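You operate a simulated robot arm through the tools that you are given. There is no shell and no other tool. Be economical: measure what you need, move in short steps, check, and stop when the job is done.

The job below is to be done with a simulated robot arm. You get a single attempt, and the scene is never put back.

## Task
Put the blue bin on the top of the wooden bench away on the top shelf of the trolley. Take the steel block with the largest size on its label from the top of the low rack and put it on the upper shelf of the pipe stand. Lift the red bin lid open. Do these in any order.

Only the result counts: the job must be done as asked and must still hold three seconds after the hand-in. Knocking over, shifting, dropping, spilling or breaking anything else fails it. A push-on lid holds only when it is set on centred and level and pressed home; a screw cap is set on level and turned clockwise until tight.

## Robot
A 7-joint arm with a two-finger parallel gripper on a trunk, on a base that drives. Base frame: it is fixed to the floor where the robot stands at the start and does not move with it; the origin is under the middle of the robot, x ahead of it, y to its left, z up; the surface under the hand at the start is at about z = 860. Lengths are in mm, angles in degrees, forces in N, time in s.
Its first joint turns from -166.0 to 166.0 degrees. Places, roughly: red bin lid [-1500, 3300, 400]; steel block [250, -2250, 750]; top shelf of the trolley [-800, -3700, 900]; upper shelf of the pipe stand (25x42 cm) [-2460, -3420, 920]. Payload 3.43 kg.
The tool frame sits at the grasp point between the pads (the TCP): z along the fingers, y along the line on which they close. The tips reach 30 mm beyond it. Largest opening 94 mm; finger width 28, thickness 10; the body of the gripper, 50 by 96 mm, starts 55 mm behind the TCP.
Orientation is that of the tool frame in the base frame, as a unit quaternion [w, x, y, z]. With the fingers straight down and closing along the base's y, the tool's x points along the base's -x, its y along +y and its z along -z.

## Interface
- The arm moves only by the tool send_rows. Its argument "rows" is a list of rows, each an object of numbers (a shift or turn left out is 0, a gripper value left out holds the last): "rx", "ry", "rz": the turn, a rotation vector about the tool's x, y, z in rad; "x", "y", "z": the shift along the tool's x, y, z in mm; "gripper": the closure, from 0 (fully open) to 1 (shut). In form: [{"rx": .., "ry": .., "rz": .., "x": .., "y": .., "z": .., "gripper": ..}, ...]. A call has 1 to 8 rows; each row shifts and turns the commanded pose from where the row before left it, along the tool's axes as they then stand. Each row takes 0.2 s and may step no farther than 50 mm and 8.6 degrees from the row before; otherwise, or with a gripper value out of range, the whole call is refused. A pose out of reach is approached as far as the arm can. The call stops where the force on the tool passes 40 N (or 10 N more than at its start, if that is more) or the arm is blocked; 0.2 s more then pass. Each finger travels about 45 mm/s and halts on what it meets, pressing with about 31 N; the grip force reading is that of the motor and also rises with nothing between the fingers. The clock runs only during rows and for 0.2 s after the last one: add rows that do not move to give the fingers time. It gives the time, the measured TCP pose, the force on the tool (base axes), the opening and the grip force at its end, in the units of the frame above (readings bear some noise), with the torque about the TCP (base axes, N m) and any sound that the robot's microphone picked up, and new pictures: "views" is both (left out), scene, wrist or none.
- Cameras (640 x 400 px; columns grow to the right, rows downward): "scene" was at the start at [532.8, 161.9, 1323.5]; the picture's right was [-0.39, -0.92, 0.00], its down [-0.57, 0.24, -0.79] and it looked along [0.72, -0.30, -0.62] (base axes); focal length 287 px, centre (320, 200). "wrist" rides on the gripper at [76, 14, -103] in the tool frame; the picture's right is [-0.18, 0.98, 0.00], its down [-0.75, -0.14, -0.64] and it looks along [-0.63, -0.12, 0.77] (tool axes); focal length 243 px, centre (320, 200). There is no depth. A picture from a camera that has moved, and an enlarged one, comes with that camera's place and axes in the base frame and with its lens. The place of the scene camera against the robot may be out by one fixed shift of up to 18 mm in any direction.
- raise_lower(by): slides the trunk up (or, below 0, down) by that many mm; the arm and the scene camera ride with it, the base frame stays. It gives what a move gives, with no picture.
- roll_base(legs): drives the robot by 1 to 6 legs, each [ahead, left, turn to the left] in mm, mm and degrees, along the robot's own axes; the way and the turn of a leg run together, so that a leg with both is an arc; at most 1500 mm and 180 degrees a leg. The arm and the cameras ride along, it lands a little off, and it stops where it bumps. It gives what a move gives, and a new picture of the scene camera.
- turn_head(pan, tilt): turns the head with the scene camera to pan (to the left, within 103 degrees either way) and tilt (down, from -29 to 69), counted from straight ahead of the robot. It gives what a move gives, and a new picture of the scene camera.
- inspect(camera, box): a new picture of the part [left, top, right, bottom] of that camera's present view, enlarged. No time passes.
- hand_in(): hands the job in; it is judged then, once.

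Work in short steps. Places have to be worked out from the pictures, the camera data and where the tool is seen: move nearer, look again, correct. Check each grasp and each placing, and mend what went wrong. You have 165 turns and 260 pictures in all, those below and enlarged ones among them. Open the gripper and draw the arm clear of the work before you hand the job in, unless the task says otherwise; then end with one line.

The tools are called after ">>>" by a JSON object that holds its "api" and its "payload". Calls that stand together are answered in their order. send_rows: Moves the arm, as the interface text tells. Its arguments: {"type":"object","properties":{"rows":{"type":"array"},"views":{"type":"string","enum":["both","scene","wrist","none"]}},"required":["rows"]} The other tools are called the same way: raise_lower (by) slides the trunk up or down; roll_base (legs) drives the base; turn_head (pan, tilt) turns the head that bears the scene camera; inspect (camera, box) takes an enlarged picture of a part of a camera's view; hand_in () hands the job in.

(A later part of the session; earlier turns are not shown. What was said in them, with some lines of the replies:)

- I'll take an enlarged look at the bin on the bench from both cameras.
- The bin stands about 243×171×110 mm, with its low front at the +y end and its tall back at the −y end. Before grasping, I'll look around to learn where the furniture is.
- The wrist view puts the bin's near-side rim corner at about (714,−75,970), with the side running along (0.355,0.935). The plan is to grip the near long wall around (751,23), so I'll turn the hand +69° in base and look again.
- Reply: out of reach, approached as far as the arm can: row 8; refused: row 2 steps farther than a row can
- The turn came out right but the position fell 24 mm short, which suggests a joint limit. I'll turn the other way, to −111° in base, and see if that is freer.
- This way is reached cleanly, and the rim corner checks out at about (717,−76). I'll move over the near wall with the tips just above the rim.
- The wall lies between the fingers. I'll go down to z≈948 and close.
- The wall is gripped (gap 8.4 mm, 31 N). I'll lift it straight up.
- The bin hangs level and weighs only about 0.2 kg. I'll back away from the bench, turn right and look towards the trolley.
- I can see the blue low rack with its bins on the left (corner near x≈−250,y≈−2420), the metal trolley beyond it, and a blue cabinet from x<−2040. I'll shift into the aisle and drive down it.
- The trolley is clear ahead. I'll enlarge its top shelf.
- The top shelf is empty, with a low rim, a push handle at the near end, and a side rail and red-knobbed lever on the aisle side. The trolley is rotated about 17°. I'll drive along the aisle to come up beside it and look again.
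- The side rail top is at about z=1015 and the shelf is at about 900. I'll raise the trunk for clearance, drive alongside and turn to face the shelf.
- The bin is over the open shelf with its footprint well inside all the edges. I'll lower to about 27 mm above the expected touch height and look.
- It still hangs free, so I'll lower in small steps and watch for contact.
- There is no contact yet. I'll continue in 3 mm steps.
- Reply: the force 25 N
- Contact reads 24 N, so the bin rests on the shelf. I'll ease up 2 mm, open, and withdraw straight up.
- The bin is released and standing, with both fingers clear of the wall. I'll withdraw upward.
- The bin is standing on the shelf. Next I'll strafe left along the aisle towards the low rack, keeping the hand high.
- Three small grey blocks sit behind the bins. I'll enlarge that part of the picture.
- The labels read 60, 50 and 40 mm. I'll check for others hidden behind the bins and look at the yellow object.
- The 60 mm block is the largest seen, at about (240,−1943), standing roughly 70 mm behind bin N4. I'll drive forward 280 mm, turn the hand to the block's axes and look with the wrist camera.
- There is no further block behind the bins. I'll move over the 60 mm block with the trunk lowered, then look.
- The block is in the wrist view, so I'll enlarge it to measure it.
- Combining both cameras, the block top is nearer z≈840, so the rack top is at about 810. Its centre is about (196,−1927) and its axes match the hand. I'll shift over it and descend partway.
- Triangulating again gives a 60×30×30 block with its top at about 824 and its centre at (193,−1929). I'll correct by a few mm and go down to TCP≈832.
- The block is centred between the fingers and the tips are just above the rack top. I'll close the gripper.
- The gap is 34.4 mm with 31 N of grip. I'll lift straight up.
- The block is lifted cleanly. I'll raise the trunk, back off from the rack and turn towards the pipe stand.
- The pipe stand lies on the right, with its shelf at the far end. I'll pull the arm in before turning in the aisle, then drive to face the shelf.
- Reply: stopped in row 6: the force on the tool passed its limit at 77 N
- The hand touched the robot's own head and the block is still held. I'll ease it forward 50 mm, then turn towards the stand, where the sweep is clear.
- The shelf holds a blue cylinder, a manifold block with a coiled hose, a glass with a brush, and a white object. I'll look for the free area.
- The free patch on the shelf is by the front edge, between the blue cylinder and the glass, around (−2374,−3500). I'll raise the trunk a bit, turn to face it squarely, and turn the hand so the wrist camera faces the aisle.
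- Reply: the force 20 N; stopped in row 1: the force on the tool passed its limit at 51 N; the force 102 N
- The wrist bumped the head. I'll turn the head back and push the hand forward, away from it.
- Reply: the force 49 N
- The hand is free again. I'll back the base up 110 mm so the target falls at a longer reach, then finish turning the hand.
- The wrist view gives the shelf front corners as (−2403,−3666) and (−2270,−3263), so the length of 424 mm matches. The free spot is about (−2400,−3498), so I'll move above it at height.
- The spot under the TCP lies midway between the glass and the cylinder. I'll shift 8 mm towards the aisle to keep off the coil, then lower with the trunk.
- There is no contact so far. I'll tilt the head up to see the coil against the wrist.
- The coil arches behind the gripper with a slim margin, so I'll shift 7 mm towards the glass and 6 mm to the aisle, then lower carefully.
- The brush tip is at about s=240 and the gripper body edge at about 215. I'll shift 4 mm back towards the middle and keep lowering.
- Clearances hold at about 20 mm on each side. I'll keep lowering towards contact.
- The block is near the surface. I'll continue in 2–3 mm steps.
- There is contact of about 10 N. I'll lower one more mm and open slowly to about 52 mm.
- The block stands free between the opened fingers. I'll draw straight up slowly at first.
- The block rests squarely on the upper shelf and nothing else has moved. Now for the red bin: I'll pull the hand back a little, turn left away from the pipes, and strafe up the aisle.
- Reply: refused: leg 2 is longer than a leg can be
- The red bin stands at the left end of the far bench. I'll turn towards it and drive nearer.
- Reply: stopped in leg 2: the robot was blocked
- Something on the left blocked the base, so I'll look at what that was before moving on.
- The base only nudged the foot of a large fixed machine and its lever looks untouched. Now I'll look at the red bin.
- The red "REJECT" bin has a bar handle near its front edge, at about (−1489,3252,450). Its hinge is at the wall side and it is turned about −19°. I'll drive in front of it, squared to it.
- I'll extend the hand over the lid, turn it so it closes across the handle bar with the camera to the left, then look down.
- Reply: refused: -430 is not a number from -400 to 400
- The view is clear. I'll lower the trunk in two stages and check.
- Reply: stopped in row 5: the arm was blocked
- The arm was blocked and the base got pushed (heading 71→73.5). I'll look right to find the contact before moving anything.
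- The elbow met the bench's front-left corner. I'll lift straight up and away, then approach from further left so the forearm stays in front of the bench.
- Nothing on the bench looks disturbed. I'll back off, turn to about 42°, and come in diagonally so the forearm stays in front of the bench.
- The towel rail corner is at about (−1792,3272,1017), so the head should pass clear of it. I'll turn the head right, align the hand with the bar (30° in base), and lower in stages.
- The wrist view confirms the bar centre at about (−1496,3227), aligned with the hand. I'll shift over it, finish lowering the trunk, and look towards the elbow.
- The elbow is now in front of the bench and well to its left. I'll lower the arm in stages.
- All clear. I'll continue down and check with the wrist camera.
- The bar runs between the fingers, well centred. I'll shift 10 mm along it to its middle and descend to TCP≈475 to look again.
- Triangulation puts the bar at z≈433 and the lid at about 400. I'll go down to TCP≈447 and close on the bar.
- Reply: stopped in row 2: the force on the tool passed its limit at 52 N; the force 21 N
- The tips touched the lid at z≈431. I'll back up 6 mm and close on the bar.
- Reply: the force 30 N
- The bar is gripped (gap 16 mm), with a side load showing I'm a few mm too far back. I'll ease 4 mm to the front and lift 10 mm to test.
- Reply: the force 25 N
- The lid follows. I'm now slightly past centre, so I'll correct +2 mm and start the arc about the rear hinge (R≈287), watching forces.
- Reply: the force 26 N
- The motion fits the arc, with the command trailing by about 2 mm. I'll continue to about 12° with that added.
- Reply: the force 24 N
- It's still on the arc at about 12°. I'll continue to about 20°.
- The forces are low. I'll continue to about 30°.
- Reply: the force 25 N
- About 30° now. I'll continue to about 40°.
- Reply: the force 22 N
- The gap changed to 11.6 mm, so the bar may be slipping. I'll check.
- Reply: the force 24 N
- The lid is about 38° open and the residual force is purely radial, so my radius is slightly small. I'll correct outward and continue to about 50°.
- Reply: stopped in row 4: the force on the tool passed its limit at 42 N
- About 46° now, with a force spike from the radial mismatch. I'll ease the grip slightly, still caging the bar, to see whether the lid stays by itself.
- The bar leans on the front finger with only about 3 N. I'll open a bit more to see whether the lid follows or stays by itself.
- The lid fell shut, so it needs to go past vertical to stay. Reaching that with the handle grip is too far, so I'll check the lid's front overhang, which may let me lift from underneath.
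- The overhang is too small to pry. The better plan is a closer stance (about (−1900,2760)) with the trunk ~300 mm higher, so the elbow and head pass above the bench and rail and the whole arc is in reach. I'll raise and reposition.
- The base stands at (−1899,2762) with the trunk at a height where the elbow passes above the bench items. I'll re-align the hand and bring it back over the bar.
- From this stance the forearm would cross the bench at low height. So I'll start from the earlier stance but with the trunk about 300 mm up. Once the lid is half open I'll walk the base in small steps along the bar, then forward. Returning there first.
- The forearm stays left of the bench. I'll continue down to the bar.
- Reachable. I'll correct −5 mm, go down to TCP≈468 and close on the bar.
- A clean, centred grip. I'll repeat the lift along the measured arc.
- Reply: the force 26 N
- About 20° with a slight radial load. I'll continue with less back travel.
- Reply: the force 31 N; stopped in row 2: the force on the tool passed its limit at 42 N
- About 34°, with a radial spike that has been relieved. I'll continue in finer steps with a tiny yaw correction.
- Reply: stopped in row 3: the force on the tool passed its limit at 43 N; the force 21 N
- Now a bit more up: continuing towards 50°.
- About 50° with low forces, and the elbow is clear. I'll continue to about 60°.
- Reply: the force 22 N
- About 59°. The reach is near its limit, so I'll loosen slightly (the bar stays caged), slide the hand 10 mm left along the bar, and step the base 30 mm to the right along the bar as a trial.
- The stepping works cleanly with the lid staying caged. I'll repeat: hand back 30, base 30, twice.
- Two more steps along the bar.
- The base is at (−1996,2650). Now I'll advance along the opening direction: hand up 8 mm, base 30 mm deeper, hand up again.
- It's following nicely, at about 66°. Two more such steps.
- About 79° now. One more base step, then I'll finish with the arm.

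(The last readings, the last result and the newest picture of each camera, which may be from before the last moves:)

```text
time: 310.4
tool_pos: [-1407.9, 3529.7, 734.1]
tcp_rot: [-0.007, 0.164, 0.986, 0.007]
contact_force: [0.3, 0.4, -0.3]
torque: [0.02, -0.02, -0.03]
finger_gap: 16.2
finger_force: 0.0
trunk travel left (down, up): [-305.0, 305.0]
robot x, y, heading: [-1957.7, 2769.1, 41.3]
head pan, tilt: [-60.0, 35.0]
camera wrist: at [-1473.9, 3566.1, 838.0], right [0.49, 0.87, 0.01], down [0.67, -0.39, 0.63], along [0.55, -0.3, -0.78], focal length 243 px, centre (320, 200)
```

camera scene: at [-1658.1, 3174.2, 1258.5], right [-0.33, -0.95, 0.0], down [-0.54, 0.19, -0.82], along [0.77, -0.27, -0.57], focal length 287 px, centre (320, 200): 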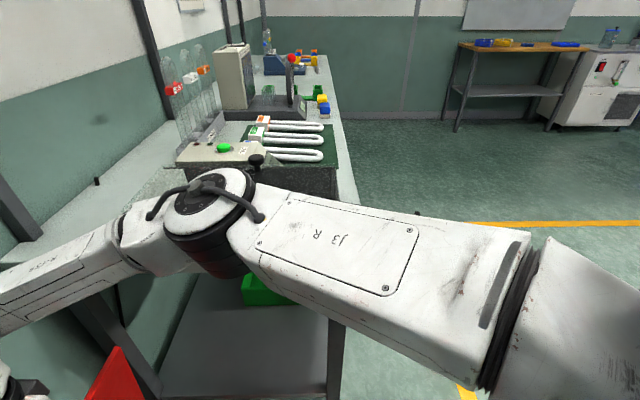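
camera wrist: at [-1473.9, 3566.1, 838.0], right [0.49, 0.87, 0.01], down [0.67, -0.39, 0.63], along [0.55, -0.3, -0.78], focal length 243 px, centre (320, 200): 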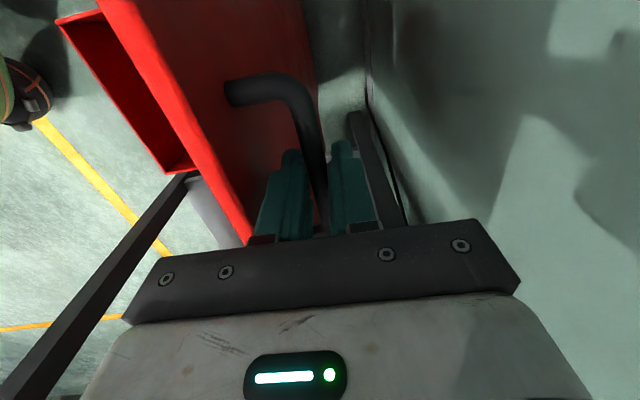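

About 90°. I'll push a bit further back past vertical.

>>> {"api": "send_rows", "payload": {"rows": [{"y": 8}, {"y": 8, "z": 1}, {"y": 8, "z": 1}, {"y": 6, "z": 1}, {}], "views": "wrist"}}

>>> {"api": "turn_head", "payload": {"pan": -10, "tilt": 50}}

```text
time: 311.6
tool_pos: [-1399.2, 3556.7, 732.4]
tcp_rot: [-0.006, 0.164, 0.986, 0.007]
contact_force: [-0.2, 0.6, 1.0]
torque: [-0.02, 0.02, 0.01]
finger_gap: 15.8
finger_force: 0.0
trunk travel left (down, up): [-305.0, 305.0]
robot x, y, heading: [-1959.5, 2764.8, 41.1]
head pan, tilt: [-60.0, 35.0]
camera wrist: at [-1465.0, 3594.4, 835.5], right [0.49, 0.87, 0.01], down [0.67, -0.39, 0.63], along [0.55, -0.3, -0.78], focal length 243 px, centre (320, 200)
```

wrist: 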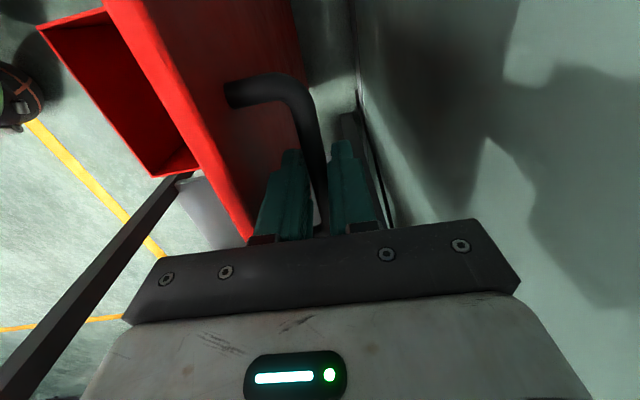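

```text
time: 312.8
tool_pos: [-1398.8, 3557.9, 732.1]
tcp_rot: [-0.006, 0.164, 0.986, 0.008]
contact_force: [-0.5, 0.6, 0.3]
torque: [-0.02, 0.01, -0.04]
finger_gap: 16.2
finger_force: 0.0
trunk travel left (down, up): [-305.0, 305.0]
robot x, y, heading: [-1956.2, 2769.0, 41.0]
head pan, tilt: [-10.0, 50.0]
camera scene: at [-1675.4, 3242.6, 1236.7], right [0.51, -0.86, 0.0], down [-0.66, -0.39, -0.64], along [0.55, 0.33, -0.77], focal length 287 px, centre (320, 200)
```

scene: 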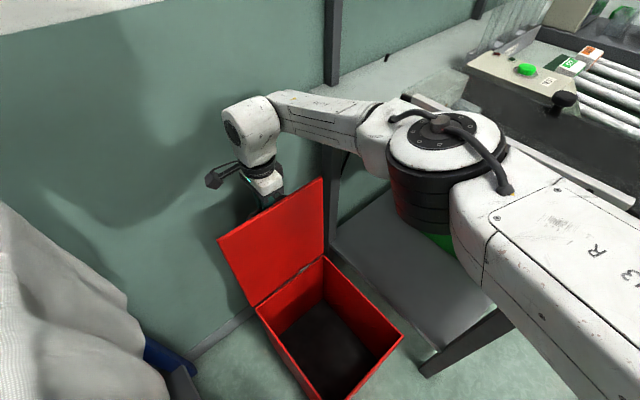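

The lid stands a little past vertical with the load now on the back finger. I'll push on a bit more.

>>> {"api": "send_rows", "payload": {"rows": [{"y": 7, "z": 1}, {"y": 7, "z": 1}, {"y": 7, "z": 2}, {}], "views": "wrist"}}

```text
time: 313.8
tool_pos: [-1391.6, 3577.2, 726.8]
tcp_rot: [-0.007, 0.165, 0.986, 0.007]
contact_force: [0.4, 0.7, 1.0]
torque: [0.02, -0.01, 0.02]
finger_gap: 16.2
finger_force: 0.2
trunk travel left (down, up): [-305.0, 305.0]
robot x, y, heading: [-1957.4, 2768.2, 41.2]
head pan, tilt: [-10.0, 50.0]
camera wrist: at [-1458.0, 3613.7, 831.6], right [0.49, 0.87, 0.01], down [0.67, -0.39, 0.63], along [0.55, -0.3, -0.78], focal length 243 px, centre (320, 200)
```

wrist: 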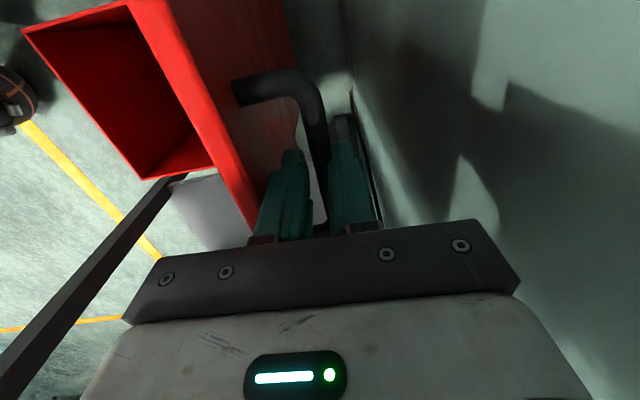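

About 100°, with the lid now leaning back on the rear finger. I'll ease it a bit further to find its stop.

>>> {"api": "send_rows", "payload": {"rows": [{"y": 6, "z": 2}, {"y": 6, "z": 2}, {"y": 6, "z": 2}, {}], "views": "wrist"}}

```text
time: 314.8
tool_pos: [-1391.3, 3582.8, 725.8]
tcp_rot: [-0.007, 0.164, 0.986, 0.007]
contact_force: [0.5, 1.1, -0.3]
torque: [-0.01, 0.01, -0.01]
finger_gap: 16.3
finger_force: 0.2
out of reach, approached as far as the arm can: row 2, 3
trunk travel left (down, up): [-305.0, 305.0]
robot x, y, heading: [-1960.1, 2764.6, 41.1]
head pan, tilt: [-10.0, 50.0]
camera wrist: at [-1456.2, 3618.9, 829.7], right [0.49, 0.87, 0.01], down [0.67, -0.39, 0.63], along [0.55, -0.3, -0.78], focal length 243 px, centre (320, 200)
```

wrist: 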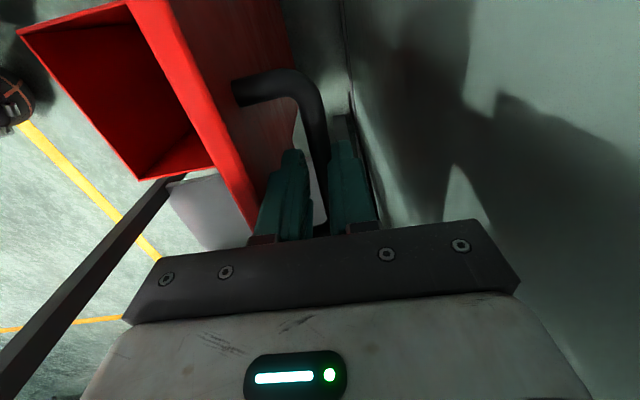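

The arm is at its reach limit. One small base step takes it further while I watch the load.

>>> {"api": "roll_base", "payload": {"legs": [[21.5, 13, 0]]}}

>>> {"api": "send_rows", "payload": {"rows": [{}], "views": "wrist"}}

```text
time: 315.6
tool_pos: [-1382.2, 3608.5, 725.3]
tcp_rot: [-0.007, 0.165, 0.986, 0.006]
contact_force: [0.2, -2.6, 1.2]
torque: [-0.05, 0.04, 0.04]
finger_gap: 17.5
finger_force: 1.3
trunk travel left (down, up): [-305.0, 305.0]
robot x, y, heading: [-1950.8, 2789.0, 41.1]
head pan, tilt: [-10.0, 50.0]
camera scene: at [-1668.0, 3266.9, 1236.7], right [0.52, -0.86, 0.0], down [-0.66, -0.4, -0.64], along [0.55, 0.33, -0.77], focal length 287 px, centre (320, 200)
```

scene: 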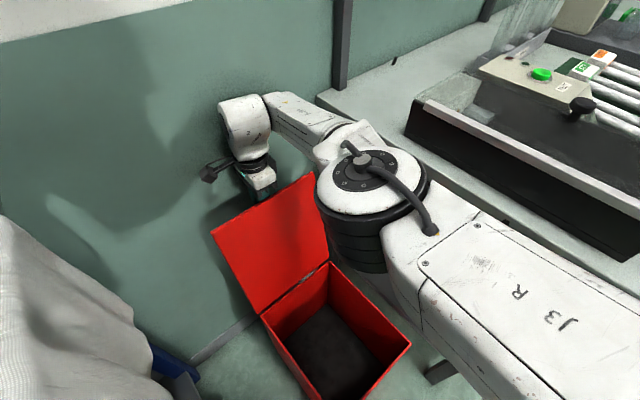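

```text
time: 316.0
tool_pos: [-1381.9, 3607.0, 727.0]
tcp_rot: [-0.006, 0.164, 0.986, 0.006]
contact_force: [-1.8, -2.7, 0.9]
torque: [-0.05, 0.02, 0.01]
finger_gap: 17.3
finger_force: 0.9
trunk travel left (down, up): [-305.0, 305.0]
robot x, y, heading: [-1947.8, 2786.2, 41.0]
head pan, tilt: [-10.0, 50.0]
camera wrist: at [-1448.7, 3643.0, 829.4], right [0.49, 0.87, 0.01], down [0.67, -0.39, 0.63], along [0.55, -0.31, -0.78], focal length 243 px, centre (320, 200)
```

wrist: 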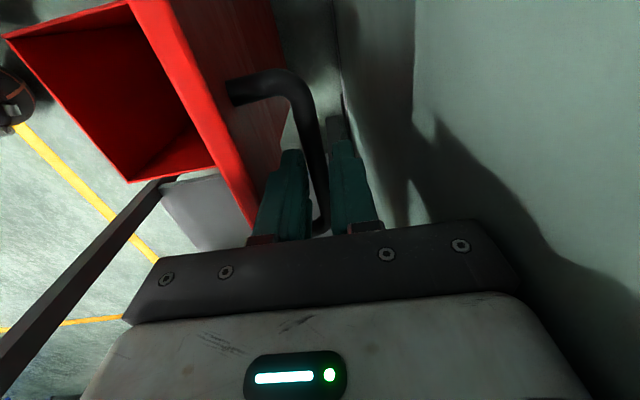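

The load reversed (−2.6 N), so the lid has reached its stop at about 105°. I'll centre the fingers around the bar and withdraw straight up.

>>> {"api": "send_rows", "payload": {"rows": [{"y": -2}, {"z": -10}, {"z": -15}, {"z": -20}, {"z": -25}, {"z": -40}, {"z": -40}, {}], "views": "both"}}

```text
time: 317.8
tool_pos: [-1381.0, 3602.0, 876.3]
tcp_rot: [-0.007, 0.164, 0.986, 0.006]
contact_force: [-0.3, -0.2, 0.3]
torque: [0.0, 0.0, -0.03]
finger_gap: 16.2
finger_force: 0.0
trunk travel left (down, up): [-305.0, 305.0]
robot x, y, heading: [-1950.9, 2787.9, 41.1]
head pan, tilt: [-10.0, 50.0]
camera scene: at [-1667.9, 3267.0, 1236.7], right [0.52, -0.86, 0.0], down [-0.66, -0.4, -0.64], along [0.55, 0.33, -0.77], focal length 287 px, centre (320, 200)
camera wrist: at [-1447.1, 3639.3, 980.9], right [0.49, 0.87, 0.01], down [0.67, -0.39, 0.63], along [0.55, -0.3, -0.78], focal length 243 px, centre (320, 200)
```

scene: 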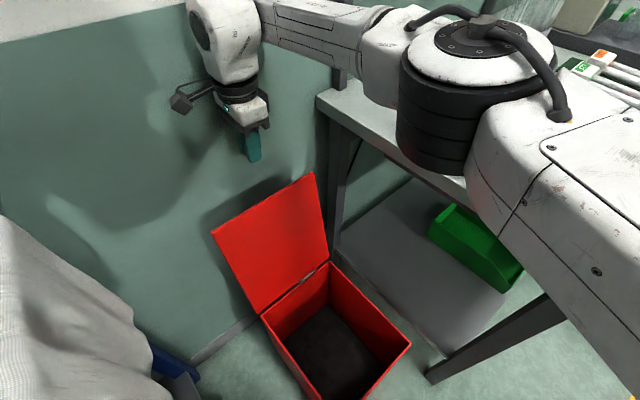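
wrist: 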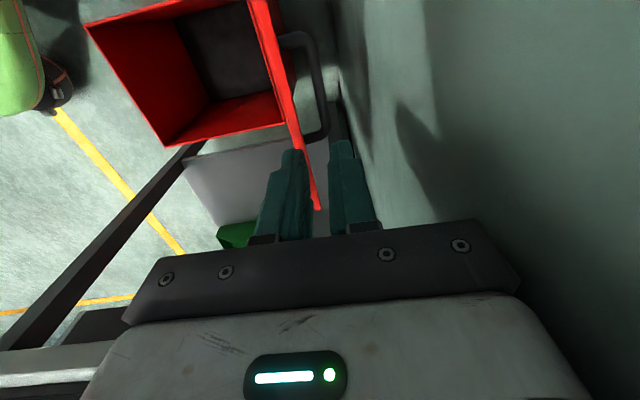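

The lid stays open on its own. I'll raise clear, open the gripper and back away.

>>> {"api": "raise_lower", "payload": {"by": 300}}

>>> {"api": "send_rows", "payload": {"rows": [{"gripper": 0.0}, {}, {}, {}], "views": "none"}}

>>> {"api": "roll_base", "payload": {"legs": [[-500, -150, 0]]}}

>>> {"api": "turn_head", "payload": {"pan": 15, "tilt": 35}}

```text
time: 320.8
tool_pos: [-1380.5, 3602.8, 1176.3]
tcp_rot: [-0.007, 0.165, 0.986, 0.007]
contact_force: [0.4, 1.0, -0.2]
torque: [-0.01, 0.0, -0.05]
finger_gap: 15.8
finger_force: 0.1
trunk travel left (down, up): [-605.0, 5.0]
robot x, y, heading: [-1954.4, 2786.7, 41.0]
head pan, tilt: [-10.0, 50.0]
```

```text
time: 321.8
tool_pos: [-1381.9, 3600.4, 1176.4]
tcp_rot: [-0.007, 0.164, 0.986, 0.004]
contact_force: [-4.7, -14.0, 1.8]
torque: [0.12, -0.02, 0.28]
finger_gap: 86.0
finger_force: 0.1
trunk travel left (down, up): [-605.0, 5.0]
robot x, y, heading: [-1948.3, 2786.0, 41.0]
head pan, tilt: [-10.0, 50.0]
```

```text
time: 324.8
tool_pos: [-1659.9, 3159.4, 1176.9]
tcp_rot: [-0.007, 0.165, 0.986, 0.006]
contact_force: [0.4, -1.0, 0.5]
torque: [0.0, -0.03, 0.02]
finger_gap: 94.0
finger_force: 0.0
trunk travel left (down, up): [-605.0, 5.0]
robot x, y, heading: [-2231.1, 2347.2, 40.8]
head pan, tilt: [-10.0, 50.0]
camera scene: at [-1947.1, 2823.3, 1536.7], right [0.51, -0.86, 0.0], down [-0.66, -0.39, -0.64], along [0.55, 0.33, -0.77], focal length 287 px, centre (320, 200)
```

scene: 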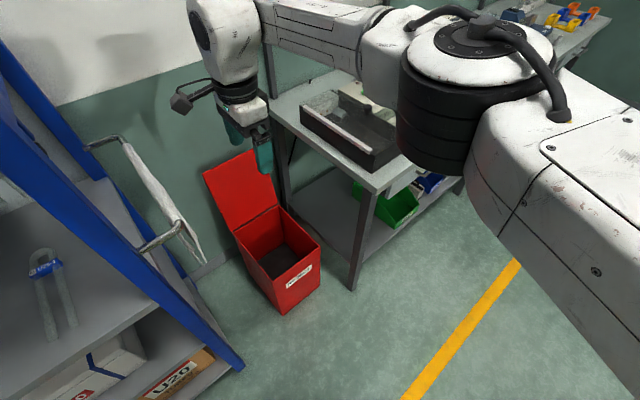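

```text
time: 325.7
tool_pos: [-1658.8, 3157.7, 1175.9]
tcp_rot: [-0.007, 0.165, 0.986, 0.007]
contact_force: [-0.4, 0.1, 0.3]
torque: [-0.01, -0.02, 0.01]
finger_gap: 94.0
finger_force: 0.0
trunk travel left (down, up): [-605.0, 5.0]
robot x, y, heading: [-2231.0, 2344.6, 41.0]
head pan, tilt: [15.0, 35.0]
camera scene: at [-1963.8, 2856.6, 1558.3], right [0.83, -0.56, 0.0], down [-0.32, -0.48, -0.82], along [0.46, 0.68, -0.57], focal length 287 px, centre (320, 200)
```

scene: 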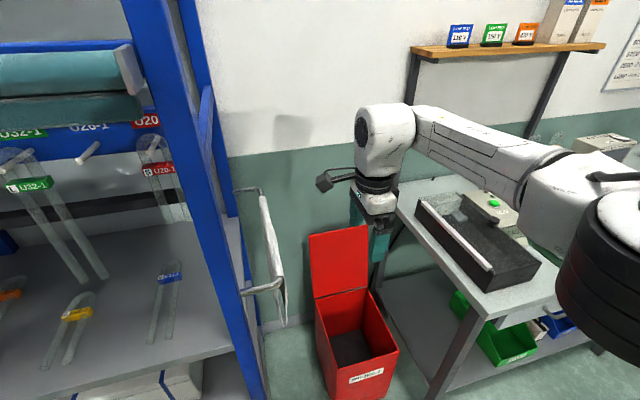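

The lid stays open past vertical, the hand is clear and open, and the shelf and bench look undisturbed. The bin and the block were checked after placing, so I'm handing in.

>>> {"api": "hand_in", "payload": {}}

```text
The job is handed in.
```

I handed the job in with all three parts done: the blue bin stands on the trolley's top shelf, the 60 mm steel block is on the pipe stand's upper shelf, and the red bin lid is open past vertical and holding by itself. Along the way the robot bumped the foot of a machine, and its elbow pressed against a bench corner. Nothing looked moved in either case.
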